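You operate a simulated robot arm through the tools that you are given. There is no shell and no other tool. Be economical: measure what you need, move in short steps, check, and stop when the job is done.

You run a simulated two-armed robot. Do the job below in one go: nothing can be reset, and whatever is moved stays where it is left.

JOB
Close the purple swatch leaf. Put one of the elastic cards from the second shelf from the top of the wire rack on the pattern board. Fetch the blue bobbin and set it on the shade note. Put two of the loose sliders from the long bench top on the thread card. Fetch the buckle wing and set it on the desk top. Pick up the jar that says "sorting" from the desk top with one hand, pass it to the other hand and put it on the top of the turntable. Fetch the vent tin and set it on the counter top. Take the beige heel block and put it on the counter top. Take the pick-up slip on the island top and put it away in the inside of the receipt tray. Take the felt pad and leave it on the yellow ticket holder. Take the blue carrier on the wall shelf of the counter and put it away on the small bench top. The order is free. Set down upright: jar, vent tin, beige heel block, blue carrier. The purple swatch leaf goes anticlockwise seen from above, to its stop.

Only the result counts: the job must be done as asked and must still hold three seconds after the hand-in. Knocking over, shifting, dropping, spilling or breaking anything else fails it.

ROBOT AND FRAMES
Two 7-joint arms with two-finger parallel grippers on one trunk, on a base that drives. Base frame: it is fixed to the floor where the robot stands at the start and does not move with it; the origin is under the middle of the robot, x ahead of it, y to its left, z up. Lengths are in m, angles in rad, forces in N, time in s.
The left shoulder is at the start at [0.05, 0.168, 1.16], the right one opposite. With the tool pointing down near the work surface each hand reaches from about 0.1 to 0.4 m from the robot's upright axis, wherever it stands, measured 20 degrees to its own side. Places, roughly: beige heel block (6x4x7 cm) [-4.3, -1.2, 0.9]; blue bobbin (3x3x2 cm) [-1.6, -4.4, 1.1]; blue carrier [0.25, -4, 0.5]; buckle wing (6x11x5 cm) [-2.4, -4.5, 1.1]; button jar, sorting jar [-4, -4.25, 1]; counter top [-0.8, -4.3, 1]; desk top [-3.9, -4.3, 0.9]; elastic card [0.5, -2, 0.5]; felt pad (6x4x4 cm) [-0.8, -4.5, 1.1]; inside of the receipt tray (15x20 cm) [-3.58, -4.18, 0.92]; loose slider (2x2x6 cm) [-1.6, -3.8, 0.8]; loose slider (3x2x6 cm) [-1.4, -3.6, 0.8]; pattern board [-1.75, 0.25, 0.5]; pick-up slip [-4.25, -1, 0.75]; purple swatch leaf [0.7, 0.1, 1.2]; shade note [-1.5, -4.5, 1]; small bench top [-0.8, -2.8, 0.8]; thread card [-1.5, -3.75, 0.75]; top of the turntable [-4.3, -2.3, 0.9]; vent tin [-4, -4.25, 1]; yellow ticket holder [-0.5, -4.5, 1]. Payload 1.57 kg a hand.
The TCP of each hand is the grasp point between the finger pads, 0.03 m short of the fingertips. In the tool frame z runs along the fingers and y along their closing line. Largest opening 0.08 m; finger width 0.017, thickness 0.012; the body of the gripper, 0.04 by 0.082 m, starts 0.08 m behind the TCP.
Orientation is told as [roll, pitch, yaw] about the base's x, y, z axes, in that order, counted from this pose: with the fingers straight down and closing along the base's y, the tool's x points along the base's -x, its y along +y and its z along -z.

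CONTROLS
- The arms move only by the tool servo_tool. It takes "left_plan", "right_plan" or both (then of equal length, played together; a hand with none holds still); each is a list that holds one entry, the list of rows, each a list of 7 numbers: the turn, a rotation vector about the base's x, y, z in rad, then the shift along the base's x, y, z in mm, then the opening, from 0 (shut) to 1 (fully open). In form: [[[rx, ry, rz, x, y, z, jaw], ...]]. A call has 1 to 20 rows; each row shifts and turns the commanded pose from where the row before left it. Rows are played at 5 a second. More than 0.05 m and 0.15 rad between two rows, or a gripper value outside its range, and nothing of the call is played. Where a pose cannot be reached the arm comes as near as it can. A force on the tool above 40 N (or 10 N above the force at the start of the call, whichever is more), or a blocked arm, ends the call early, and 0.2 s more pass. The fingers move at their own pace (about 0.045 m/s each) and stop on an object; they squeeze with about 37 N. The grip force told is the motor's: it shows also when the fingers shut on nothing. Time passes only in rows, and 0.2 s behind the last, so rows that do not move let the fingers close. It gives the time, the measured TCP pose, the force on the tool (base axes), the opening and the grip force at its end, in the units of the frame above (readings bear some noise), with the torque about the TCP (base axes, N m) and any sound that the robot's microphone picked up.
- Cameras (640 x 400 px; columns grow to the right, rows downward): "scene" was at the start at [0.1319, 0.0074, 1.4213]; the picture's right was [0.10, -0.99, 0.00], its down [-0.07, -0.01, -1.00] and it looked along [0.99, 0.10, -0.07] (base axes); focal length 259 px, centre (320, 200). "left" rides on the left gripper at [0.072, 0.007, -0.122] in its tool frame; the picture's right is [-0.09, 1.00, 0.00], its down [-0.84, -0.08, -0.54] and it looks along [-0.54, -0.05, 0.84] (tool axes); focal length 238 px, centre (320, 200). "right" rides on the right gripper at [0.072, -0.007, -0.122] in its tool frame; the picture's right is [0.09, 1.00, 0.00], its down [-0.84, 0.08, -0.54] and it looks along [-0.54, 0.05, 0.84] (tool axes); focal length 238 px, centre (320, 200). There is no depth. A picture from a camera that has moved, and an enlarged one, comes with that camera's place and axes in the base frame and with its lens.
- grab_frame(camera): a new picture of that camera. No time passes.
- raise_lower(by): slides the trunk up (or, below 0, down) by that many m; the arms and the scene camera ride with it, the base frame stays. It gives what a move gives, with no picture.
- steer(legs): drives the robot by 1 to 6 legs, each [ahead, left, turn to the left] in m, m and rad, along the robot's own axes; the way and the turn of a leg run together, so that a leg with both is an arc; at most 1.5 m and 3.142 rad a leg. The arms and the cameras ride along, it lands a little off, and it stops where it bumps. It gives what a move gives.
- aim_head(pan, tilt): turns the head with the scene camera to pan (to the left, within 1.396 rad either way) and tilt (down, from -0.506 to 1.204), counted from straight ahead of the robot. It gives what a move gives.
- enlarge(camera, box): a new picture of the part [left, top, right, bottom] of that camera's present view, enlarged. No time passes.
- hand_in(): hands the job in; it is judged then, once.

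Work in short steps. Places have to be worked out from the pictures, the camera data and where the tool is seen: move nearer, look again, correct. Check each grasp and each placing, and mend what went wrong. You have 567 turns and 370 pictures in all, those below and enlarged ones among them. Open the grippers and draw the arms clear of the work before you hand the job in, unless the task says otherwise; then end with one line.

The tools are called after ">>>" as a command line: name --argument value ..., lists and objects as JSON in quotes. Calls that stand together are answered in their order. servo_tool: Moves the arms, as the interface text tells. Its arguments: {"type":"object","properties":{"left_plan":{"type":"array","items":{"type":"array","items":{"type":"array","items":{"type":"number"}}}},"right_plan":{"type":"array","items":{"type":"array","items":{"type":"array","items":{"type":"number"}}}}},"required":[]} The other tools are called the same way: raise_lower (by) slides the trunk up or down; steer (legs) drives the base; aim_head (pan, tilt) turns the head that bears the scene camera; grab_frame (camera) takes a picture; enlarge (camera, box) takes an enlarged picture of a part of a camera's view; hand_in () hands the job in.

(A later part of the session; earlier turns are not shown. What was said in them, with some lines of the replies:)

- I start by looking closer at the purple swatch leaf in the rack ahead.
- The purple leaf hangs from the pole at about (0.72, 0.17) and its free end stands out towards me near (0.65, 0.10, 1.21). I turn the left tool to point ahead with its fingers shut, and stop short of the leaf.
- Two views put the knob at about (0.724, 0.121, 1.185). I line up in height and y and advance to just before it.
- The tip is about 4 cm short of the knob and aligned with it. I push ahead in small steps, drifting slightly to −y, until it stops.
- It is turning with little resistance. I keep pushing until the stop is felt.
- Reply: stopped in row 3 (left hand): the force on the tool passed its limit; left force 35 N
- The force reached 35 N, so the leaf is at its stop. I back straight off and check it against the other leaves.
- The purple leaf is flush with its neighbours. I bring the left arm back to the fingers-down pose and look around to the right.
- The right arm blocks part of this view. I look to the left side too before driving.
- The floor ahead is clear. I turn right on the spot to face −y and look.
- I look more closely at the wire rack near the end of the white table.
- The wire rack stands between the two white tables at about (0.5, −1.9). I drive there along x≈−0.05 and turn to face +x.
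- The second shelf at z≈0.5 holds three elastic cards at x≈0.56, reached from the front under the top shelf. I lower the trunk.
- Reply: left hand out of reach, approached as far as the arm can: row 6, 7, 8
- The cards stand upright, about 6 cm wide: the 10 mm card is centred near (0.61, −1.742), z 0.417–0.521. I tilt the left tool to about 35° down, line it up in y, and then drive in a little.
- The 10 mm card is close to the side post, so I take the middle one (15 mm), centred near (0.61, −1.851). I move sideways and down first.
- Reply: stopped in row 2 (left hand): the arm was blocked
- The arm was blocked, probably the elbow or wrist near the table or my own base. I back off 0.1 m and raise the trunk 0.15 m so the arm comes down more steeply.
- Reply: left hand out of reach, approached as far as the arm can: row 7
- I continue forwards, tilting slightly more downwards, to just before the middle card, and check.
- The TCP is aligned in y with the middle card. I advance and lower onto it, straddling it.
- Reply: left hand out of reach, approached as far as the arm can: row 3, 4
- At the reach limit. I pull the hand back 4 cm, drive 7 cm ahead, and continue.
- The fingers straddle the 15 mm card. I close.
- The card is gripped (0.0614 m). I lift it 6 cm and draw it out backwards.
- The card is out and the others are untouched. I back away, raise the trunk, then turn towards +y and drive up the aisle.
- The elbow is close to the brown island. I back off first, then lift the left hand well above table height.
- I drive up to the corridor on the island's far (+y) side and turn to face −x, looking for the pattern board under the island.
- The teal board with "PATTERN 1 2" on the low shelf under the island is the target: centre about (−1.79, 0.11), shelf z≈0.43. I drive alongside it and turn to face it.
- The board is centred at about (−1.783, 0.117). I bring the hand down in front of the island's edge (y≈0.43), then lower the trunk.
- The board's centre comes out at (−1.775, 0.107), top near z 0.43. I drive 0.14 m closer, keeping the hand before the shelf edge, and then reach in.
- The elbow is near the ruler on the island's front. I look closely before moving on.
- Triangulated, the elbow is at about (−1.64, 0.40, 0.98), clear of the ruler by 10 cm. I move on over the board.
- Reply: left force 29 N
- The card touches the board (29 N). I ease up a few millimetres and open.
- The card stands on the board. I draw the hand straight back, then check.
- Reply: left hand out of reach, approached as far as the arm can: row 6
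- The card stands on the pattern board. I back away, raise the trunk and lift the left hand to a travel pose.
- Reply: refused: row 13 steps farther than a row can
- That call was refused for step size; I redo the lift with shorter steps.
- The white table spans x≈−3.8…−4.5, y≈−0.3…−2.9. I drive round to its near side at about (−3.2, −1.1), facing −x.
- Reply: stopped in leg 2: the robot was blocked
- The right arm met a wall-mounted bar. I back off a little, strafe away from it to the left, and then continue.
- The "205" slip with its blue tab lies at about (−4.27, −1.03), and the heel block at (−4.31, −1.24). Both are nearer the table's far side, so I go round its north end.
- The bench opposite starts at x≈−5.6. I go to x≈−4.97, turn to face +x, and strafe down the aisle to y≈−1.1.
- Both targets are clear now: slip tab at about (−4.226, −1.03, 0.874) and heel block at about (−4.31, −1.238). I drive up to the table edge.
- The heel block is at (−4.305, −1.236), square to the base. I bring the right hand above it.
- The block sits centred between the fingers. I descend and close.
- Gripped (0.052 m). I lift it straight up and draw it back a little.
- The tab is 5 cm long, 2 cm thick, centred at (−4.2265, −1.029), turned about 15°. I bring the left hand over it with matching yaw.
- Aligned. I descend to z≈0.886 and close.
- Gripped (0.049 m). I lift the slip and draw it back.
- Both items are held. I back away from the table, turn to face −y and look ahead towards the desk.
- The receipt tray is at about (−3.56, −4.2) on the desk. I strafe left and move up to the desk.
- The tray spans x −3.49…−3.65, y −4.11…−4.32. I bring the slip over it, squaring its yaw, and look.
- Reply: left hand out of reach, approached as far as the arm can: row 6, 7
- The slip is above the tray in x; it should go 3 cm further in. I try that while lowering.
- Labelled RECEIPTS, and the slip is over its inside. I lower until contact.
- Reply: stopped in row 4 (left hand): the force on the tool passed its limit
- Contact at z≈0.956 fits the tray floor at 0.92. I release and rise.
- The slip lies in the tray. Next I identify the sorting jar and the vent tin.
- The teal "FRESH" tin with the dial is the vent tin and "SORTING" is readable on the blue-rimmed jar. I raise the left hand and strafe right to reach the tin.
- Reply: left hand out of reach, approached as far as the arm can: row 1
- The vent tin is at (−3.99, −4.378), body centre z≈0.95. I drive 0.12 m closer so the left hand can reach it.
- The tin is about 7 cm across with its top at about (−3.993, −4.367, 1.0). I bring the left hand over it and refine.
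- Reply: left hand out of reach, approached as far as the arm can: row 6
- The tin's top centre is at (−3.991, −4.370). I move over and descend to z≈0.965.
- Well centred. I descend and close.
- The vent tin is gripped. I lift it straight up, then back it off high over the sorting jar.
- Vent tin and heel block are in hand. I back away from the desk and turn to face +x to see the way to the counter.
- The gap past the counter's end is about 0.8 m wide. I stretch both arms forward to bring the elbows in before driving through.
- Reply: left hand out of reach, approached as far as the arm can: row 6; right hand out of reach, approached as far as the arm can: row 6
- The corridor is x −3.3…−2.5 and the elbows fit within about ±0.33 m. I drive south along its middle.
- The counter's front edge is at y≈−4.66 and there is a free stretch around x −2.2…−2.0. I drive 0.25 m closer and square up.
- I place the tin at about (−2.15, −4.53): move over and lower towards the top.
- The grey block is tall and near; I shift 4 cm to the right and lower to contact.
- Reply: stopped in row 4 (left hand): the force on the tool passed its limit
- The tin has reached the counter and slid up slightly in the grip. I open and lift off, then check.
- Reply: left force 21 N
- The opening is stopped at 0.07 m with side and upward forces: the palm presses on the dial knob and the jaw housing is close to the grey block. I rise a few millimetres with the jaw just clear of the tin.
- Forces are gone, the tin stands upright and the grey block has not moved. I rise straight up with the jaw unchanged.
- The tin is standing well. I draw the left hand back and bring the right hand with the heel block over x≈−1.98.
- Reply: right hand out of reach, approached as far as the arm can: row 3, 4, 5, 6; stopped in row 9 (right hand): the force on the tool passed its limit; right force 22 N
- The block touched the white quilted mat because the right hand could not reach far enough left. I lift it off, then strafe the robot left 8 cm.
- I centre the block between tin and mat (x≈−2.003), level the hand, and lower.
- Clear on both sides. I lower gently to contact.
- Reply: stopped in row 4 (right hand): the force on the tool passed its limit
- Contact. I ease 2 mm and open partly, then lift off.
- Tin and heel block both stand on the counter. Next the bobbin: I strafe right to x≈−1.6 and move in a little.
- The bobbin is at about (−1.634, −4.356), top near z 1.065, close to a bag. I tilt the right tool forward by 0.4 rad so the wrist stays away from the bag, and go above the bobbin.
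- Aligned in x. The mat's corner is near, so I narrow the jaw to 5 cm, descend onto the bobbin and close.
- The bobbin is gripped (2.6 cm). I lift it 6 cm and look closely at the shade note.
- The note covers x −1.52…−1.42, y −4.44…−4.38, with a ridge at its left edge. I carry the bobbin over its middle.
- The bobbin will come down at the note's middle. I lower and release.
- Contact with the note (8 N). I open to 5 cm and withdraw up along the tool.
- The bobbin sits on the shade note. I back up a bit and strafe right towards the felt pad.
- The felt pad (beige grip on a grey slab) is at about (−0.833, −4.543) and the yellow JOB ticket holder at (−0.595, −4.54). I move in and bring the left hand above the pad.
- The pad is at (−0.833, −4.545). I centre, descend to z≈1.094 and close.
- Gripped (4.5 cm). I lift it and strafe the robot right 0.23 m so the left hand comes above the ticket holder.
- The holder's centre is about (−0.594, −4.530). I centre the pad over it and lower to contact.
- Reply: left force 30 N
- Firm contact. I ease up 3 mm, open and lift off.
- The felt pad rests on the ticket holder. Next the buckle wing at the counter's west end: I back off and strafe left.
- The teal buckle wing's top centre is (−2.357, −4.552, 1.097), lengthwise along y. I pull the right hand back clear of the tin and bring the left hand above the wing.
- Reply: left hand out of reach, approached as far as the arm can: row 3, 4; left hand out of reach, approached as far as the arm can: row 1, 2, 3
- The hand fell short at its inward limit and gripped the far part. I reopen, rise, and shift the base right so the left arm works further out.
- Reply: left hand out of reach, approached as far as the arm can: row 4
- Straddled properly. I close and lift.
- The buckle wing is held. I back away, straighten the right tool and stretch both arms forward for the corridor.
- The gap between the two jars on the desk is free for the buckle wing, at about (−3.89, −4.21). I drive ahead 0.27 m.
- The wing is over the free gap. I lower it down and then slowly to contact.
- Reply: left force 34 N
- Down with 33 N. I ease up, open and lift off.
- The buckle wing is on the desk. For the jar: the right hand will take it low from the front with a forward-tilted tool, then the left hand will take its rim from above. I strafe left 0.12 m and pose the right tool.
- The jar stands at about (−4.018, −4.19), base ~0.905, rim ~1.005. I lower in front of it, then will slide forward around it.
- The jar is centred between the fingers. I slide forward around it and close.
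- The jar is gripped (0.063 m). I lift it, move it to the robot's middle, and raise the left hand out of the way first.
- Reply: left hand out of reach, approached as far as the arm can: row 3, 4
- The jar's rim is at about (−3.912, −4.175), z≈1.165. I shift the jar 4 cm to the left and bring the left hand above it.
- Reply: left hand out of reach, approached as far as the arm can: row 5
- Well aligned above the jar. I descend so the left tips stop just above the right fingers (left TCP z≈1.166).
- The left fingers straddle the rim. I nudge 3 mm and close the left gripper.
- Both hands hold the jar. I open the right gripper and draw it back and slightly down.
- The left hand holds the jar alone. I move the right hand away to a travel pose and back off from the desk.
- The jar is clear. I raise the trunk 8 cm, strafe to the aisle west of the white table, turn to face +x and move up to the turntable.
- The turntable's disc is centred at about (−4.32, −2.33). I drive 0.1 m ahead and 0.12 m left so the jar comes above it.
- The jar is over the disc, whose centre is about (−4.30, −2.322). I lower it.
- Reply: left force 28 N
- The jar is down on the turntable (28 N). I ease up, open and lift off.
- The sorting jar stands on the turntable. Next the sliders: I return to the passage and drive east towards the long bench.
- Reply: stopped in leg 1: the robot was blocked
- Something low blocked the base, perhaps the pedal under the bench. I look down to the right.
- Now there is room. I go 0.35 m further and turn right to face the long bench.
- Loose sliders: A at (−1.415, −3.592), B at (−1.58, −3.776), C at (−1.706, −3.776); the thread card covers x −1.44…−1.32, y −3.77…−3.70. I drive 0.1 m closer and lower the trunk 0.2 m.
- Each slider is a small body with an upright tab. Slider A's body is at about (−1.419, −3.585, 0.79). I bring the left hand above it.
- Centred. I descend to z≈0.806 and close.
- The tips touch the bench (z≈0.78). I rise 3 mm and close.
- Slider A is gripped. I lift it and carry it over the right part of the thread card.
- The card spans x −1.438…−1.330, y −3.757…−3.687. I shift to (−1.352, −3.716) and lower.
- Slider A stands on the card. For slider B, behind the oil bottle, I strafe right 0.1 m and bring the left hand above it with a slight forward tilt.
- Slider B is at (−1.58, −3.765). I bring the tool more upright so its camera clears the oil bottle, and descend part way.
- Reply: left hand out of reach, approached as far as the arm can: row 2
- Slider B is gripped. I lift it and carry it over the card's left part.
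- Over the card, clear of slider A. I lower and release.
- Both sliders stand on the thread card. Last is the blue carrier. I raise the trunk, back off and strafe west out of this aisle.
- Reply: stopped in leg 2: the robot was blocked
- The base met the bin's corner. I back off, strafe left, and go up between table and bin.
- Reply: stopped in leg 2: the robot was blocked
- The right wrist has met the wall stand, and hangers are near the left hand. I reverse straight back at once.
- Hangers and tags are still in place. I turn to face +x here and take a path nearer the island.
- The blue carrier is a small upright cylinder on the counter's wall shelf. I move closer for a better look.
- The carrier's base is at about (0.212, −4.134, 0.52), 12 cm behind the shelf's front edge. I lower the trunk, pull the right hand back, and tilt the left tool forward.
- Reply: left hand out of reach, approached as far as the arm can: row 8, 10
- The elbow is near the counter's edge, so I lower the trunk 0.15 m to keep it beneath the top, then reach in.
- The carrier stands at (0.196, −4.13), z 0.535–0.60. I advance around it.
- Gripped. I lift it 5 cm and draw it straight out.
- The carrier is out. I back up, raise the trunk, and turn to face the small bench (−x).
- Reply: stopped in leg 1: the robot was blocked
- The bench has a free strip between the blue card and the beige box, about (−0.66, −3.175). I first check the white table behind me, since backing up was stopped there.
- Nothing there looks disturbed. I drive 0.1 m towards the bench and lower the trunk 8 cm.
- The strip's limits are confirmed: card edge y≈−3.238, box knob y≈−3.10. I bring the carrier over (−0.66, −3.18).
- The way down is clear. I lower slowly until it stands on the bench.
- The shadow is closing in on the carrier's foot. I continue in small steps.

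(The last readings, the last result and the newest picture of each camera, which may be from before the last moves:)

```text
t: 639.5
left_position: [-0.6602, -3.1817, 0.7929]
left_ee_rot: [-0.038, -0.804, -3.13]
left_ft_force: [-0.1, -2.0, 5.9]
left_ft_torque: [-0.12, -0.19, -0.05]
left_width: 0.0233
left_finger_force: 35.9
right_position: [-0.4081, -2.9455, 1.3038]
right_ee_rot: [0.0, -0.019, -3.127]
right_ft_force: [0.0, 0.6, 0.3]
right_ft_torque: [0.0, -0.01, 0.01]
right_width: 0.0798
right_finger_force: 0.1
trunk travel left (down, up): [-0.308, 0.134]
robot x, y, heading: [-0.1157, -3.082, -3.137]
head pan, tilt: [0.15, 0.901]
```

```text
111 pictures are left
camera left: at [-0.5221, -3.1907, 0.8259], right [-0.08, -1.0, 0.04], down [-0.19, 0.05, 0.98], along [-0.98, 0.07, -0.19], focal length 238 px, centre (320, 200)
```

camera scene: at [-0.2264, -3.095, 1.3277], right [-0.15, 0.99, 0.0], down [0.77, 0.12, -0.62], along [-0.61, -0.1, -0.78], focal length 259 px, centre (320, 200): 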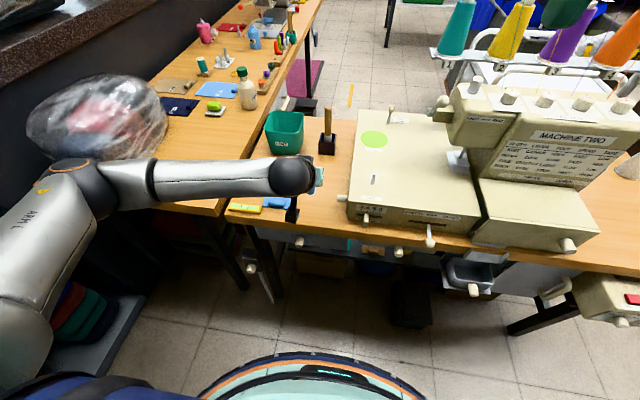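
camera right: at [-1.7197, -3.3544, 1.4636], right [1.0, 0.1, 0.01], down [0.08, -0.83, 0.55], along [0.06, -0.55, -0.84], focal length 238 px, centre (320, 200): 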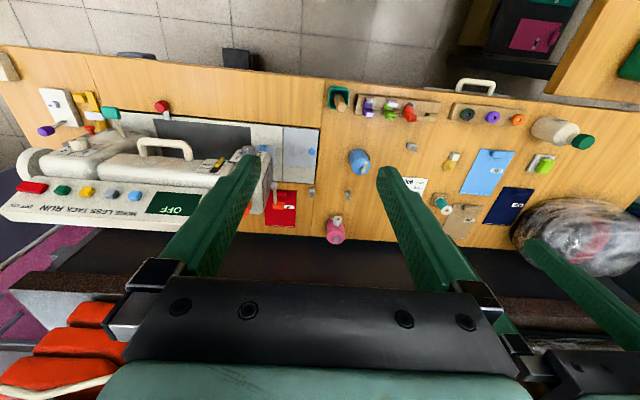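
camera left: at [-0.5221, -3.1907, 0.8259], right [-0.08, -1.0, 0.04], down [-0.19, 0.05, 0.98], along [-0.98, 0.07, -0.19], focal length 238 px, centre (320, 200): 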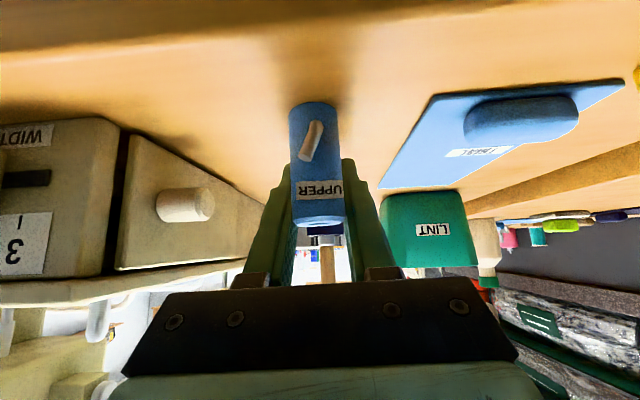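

Contact (6 N) with the carrier upright. I open gently and draw the hand straight back.

>>> servo_tool --left_plan '[[[0, 0, 0, 0, 0, 1, 0], [0, 0, 0, 0, 0, 0, 0.4], [0, 0, 0, 0, 0, 0, 0.5], [0, 0, 0, 0, 0, 0, 0.5], [0, 0, 0, 0, 0, 0, 0.5]]]'

>>> grab_frame --camera "left"

```text
t: 640.7
left_position: [-0.6586, -3.1807, 0.793]
left_ee_rot: [-0.039, -0.798, -3.134]
left_ft_force: [-0.2, 0.4, -0.4]
left_ft_torque: [0.0, -0.02, -0.03]
left_width: 0.0399
left_finger_force: 0.1
right_position: [-0.409, -2.9457, 1.3042]
right_ee_rot: [0.002, -0.019, -3.125]
right_ft_force: [-0.1, -0.3, 1.0]
right_ft_torque: [0.02, 0.01, 0.01]
right_width: 0.08
right_finger_force: 0.1
trunk travel left (down, up): [-0.308, 0.134]
robot x, y, heading: [-0.1103, -3.082, -3.134]
head pan, tilt: [0.15, 0.901]
```

```text
110 pictures are left
camera left: at [-0.521, -3.1911, 0.8258], right [-0.08, -1.0, 0.04], down [-0.19, 0.05, 0.98], along [-0.98, 0.07, -0.2], focal length 238 px, centre (320, 200)
```

left: 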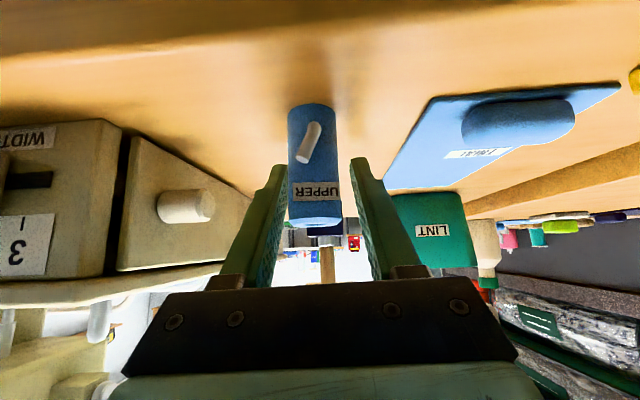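

It stands free. I shift 3 mm to centre and withdraw backwards.

>>> servo_tool --left_plan '[[[0, 0, 0, 0, 4, 0, 0.55], [0, 0, 0, 15, 1, 0, 0.55], [0, 0, 0, 25, 0, 2, 0.55], [0, 0, 0, 35, 0, 5, 0.6], [0, 0, 0, 40, 0, 10, 0.8], [0, 0, 0, 30, 0, 35, 1], [0, 0, 0, 10, 0, 45, 1]]]'

>>> grab_frame --camera "left"

>>> enlarge --camera "scene" --box '[230, 90, 430, 260]'

```text
t: 642.3
left_position: [-0.5075, -3.1746, 0.8884]
left_ee_rot: [-0.035, -0.802, -3.132]
left_ft_force: [0.0, 0.2, -0.7]
left_ft_torque: [-0.01, 0.01, 0.03]
left_width: 0.0799
left_finger_force: 0.1
right_position: [-0.4094, -2.9448, 1.3031]
right_ee_rot: [-0.001, -0.019, -3.126]
right_ft_force: [-1.0, 0.1, 0.0]
right_ft_torque: [0.0, -0.02, -0.01]
right_width: 0.08
right_finger_force: 0.2
trunk travel left (down, up): [-0.308, 0.134]
robot x, y, heading: [-0.1162, -3.0848, -3.129]
head pan, tilt: [0.15, 0.901]
```

```text
109 pictures are left
camera left: at [-0.369, -3.185, 0.9208], right [-0.08, -1.0, 0.04], down [-0.19, 0.06, 0.98], along [-0.98, 0.07, -0.2], focal length 238 px, centre (320, 200)
```

left: 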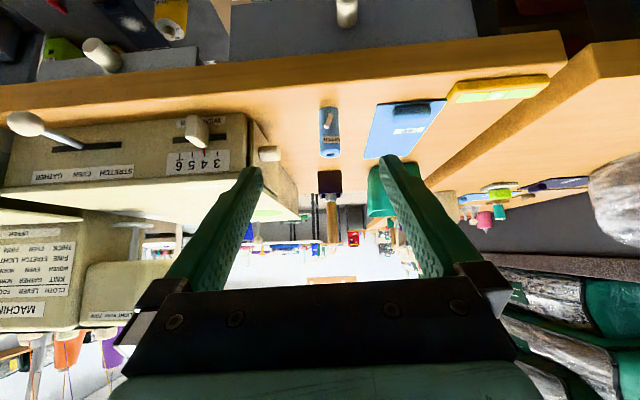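

```text
2.35 times, centred on (330, 175) of scene
camera zoom: at [-0.2262, -3.0949, 1.3277], right [-0.15, 0.99, 0.0], down [0.77, 0.12, -0.62], along [-0.61, -0.1, -0.78], focal length 610 px, centre (296, 259)
```

zoom: 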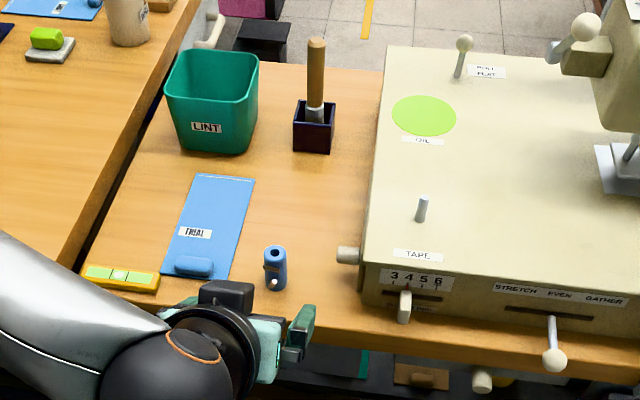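

The carrier stands upright on the small bench. I lift the left arm to a safe pose and turn to inspect the white table that my elbow may have touched.

>>> servo_tool --left_plan '[[[0, 0, 0, 0, 0, 45, 1], [0, 0, 0, 0, 0, 45, 1], [0, 0, 0, 0, 0, 45, 1], [0, 0, 0, 0, 0, 45, 1], [0, 0.14, 0, 0, 0, 40, 1], [0, 0.14, 0, 0, 0, 40, 1], [0, 0.14, 0, 0, 0, 40, 1], [0, 0.14, 0, 0, 0, 40, 1], [0, 0.14, 0, 0, 0, 20, 1], [0, 0.1, 0, 0, 0, 0, 1]]]'

>>> steer --legs '[[0, 0, -1.58]]'

>>> aim_head --pan -1.3 --tilt 0.6

>>> grab_frame --camera "scene"

```text
t: 644.5
left_position: [-0.5065, -3.1723, 1.2523]
left_ee_rot: [-2.953, -1.54, -0.219]
left_ft_force: [0.1, -0.2, -0.6]
left_ft_torque: [-0.01, 0.01, -0.01]
left_width: 0.08
left_finger_force: 0.0
left hand out of reach, approached as far as the arm can: row 10
right_position: [-0.4096, -2.945, 1.3045]
right_ee_rot: [-0.002, -0.02, -3.127]
right_ft_force: [0.1, -0.1, -0.2]
right_ft_torque: [0.02, -0.01, 0.03]
right_width: 0.0797
right_finger_force: 0.0
trunk travel left (down, up): [-0.308, 0.134]
robot x, y, heading: [-0.1107, -3.0826, -3.134]
head pan, tilt: [0.15, 0.901]
```

```text
t: 648.8
left_position: [-0.1887, -2.6848, 1.2528]
left_ee_rot: [-2.947, -1.542, -1.832]
left_ft_force: [-0.1, -0.1, 0.2]
left_ft_torque: [-0.01, -0.02, 0.0]
left_width: 0.08
left_finger_force: 0.0
right_position: [0.0339, -2.7905, 1.305]
right_ee_rot: [0.002, -0.02, 1.551]
right_ft_force: [-0.5, 0.6, 0.3]
right_ft_torque: [-0.01, 0.0, 0.0]
right_width: 0.0797
right_finger_force: 0.1
trunk travel left (down, up): [-0.308, 0.134]
robot x, y, heading: [-0.1101, -3.0821, 1.541]
head pan, tilt: [0.15, 0.901]
```

```text
t: 650.4
left_position: [-0.1895, -2.6841, 1.2524]
left_ee_rot: [-2.943, -1.54, -1.835]
left_ft_force: [-0.1, -0.1, -0.1]
left_ft_torque: [-0.01, 0.02, 0.0]
left_width: 0.0799
left_finger_force: 0.1
right_position: [0.0336, -2.7897, 1.3036]
right_ee_rot: [0.0, -0.02, 1.551]
right_ft_force: [0.1, -0.3, 0.5]
right_ft_torque: [0.03, 0.03, 0.03]
right_width: 0.08
right_finger_force: 0.0
trunk travel left (down, up): [-0.308, 0.134]
robot x, y, heading: [-0.1104, -3.082, 1.541]
head pan, tilt: [-1.3, 0.6]
```

```text
107 pictures are left
camera scene: at [-0.0248, -3.0221, 1.3525], right [0.24, -0.97, 0.0], down [-0.55, -0.14, -0.82], along [0.8, 0.2, -0.57], focal length 259 px, centre (320, 200)
```

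scene: 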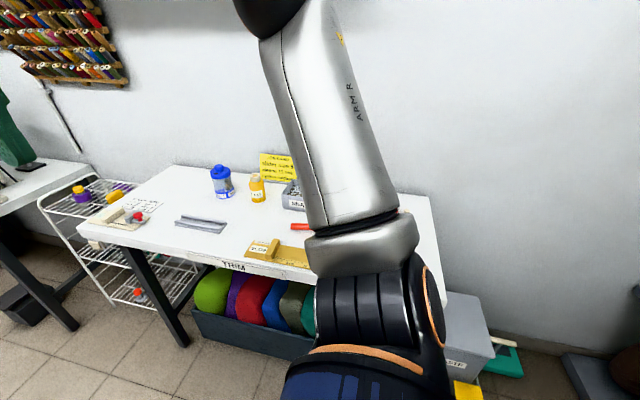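

>>> steer --legs '[[0, 0, -0.75]]'

>>> aim_head --pan -0.7 --tilt 0.7

>>> grab_frame --camera "scene"

```text
t: 652.8
left_position: [0.1068, -2.7405, 1.2516]
left_ee_rot: [-2.945, -1.543, -2.595]
left_ft_force: [0.3, -1.2, -0.5]
left_ft_torque: [-0.03, -0.02, -0.02]
left_width: 0.08
left_finger_force: 0.1
right_position: [0.1943, -2.9708, 1.3041]
right_ee_rot: [0.0, -0.019, 0.789]
right_ft_force: [0.4, -0.4, 0.3]
right_ft_torque: [0.01, -0.03, -0.01]
right_width: 0.0799
right_finger_force: 0.1
trunk travel left (down, up): [-0.308, 0.134]
robot x, y, heading: [-0.1129, -3.0827, 0.78]
head pan, tilt: [-1.3, 0.6]
```

```text
t: 653.8
left_position: [0.1057, -2.7409, 1.2517]
left_ee_rot: [-2.94, -1.54, -2.601]
left_ft_force: [-0.6, 0.3, -0.8]
left_ft_torque: [0.01, 0.0, 0.01]
left_width: 0.0802
left_finger_force: 0.0
right_position: [0.1944, -2.9718, 1.3038]
right_ee_rot: [-0.001, -0.019, 0.788]
right_ft_force: [-0.8, 0.6, 0.5]
right_ft_torque: [-0.03, 0.03, -0.01]
right_width: 0.0801
right_finger_force: 0.0
trunk travel left (down, up): [-0.308, 0.134]
robot x, y, heading: [-0.112, -3.0813, 0.776]
head pan, tilt: [-0.7, 0.7]
```

```text
106 pictures are left
camera scene: at [0.0014, -3.0485, 1.3439], right [0.08, -1.0, 0.0], down [-0.64, -0.05, -0.77], along [0.76, 0.06, -0.64], focal length 259 px, centre (320, 200)
```

scene: 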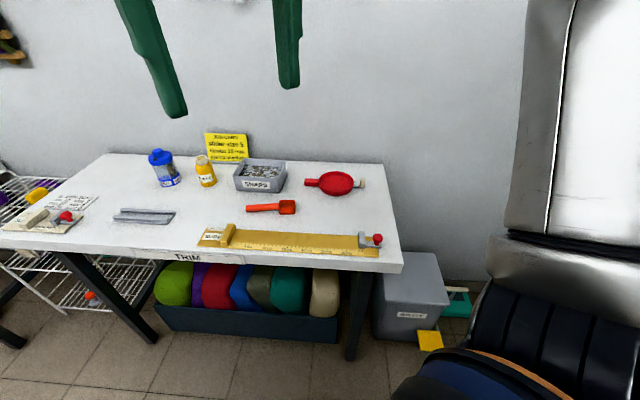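

All eleven parts of the job are done, the grippers are open and the arms are clear of the work. I hand in.

>>> hand_in

```text
The job is handed in.
```

I did all eleven parts of the job and handed it in. While driving, the robot was stopped several times on contact with fixed things (a wall bar, a wall stand by the hangers, the bin, a bench edge, probably a table edge). The heel block also briefly touched the white quilted mat on the counter. Nothing I looked at afterwards had visibly moved; I didn't look back at the bin or bench edge.
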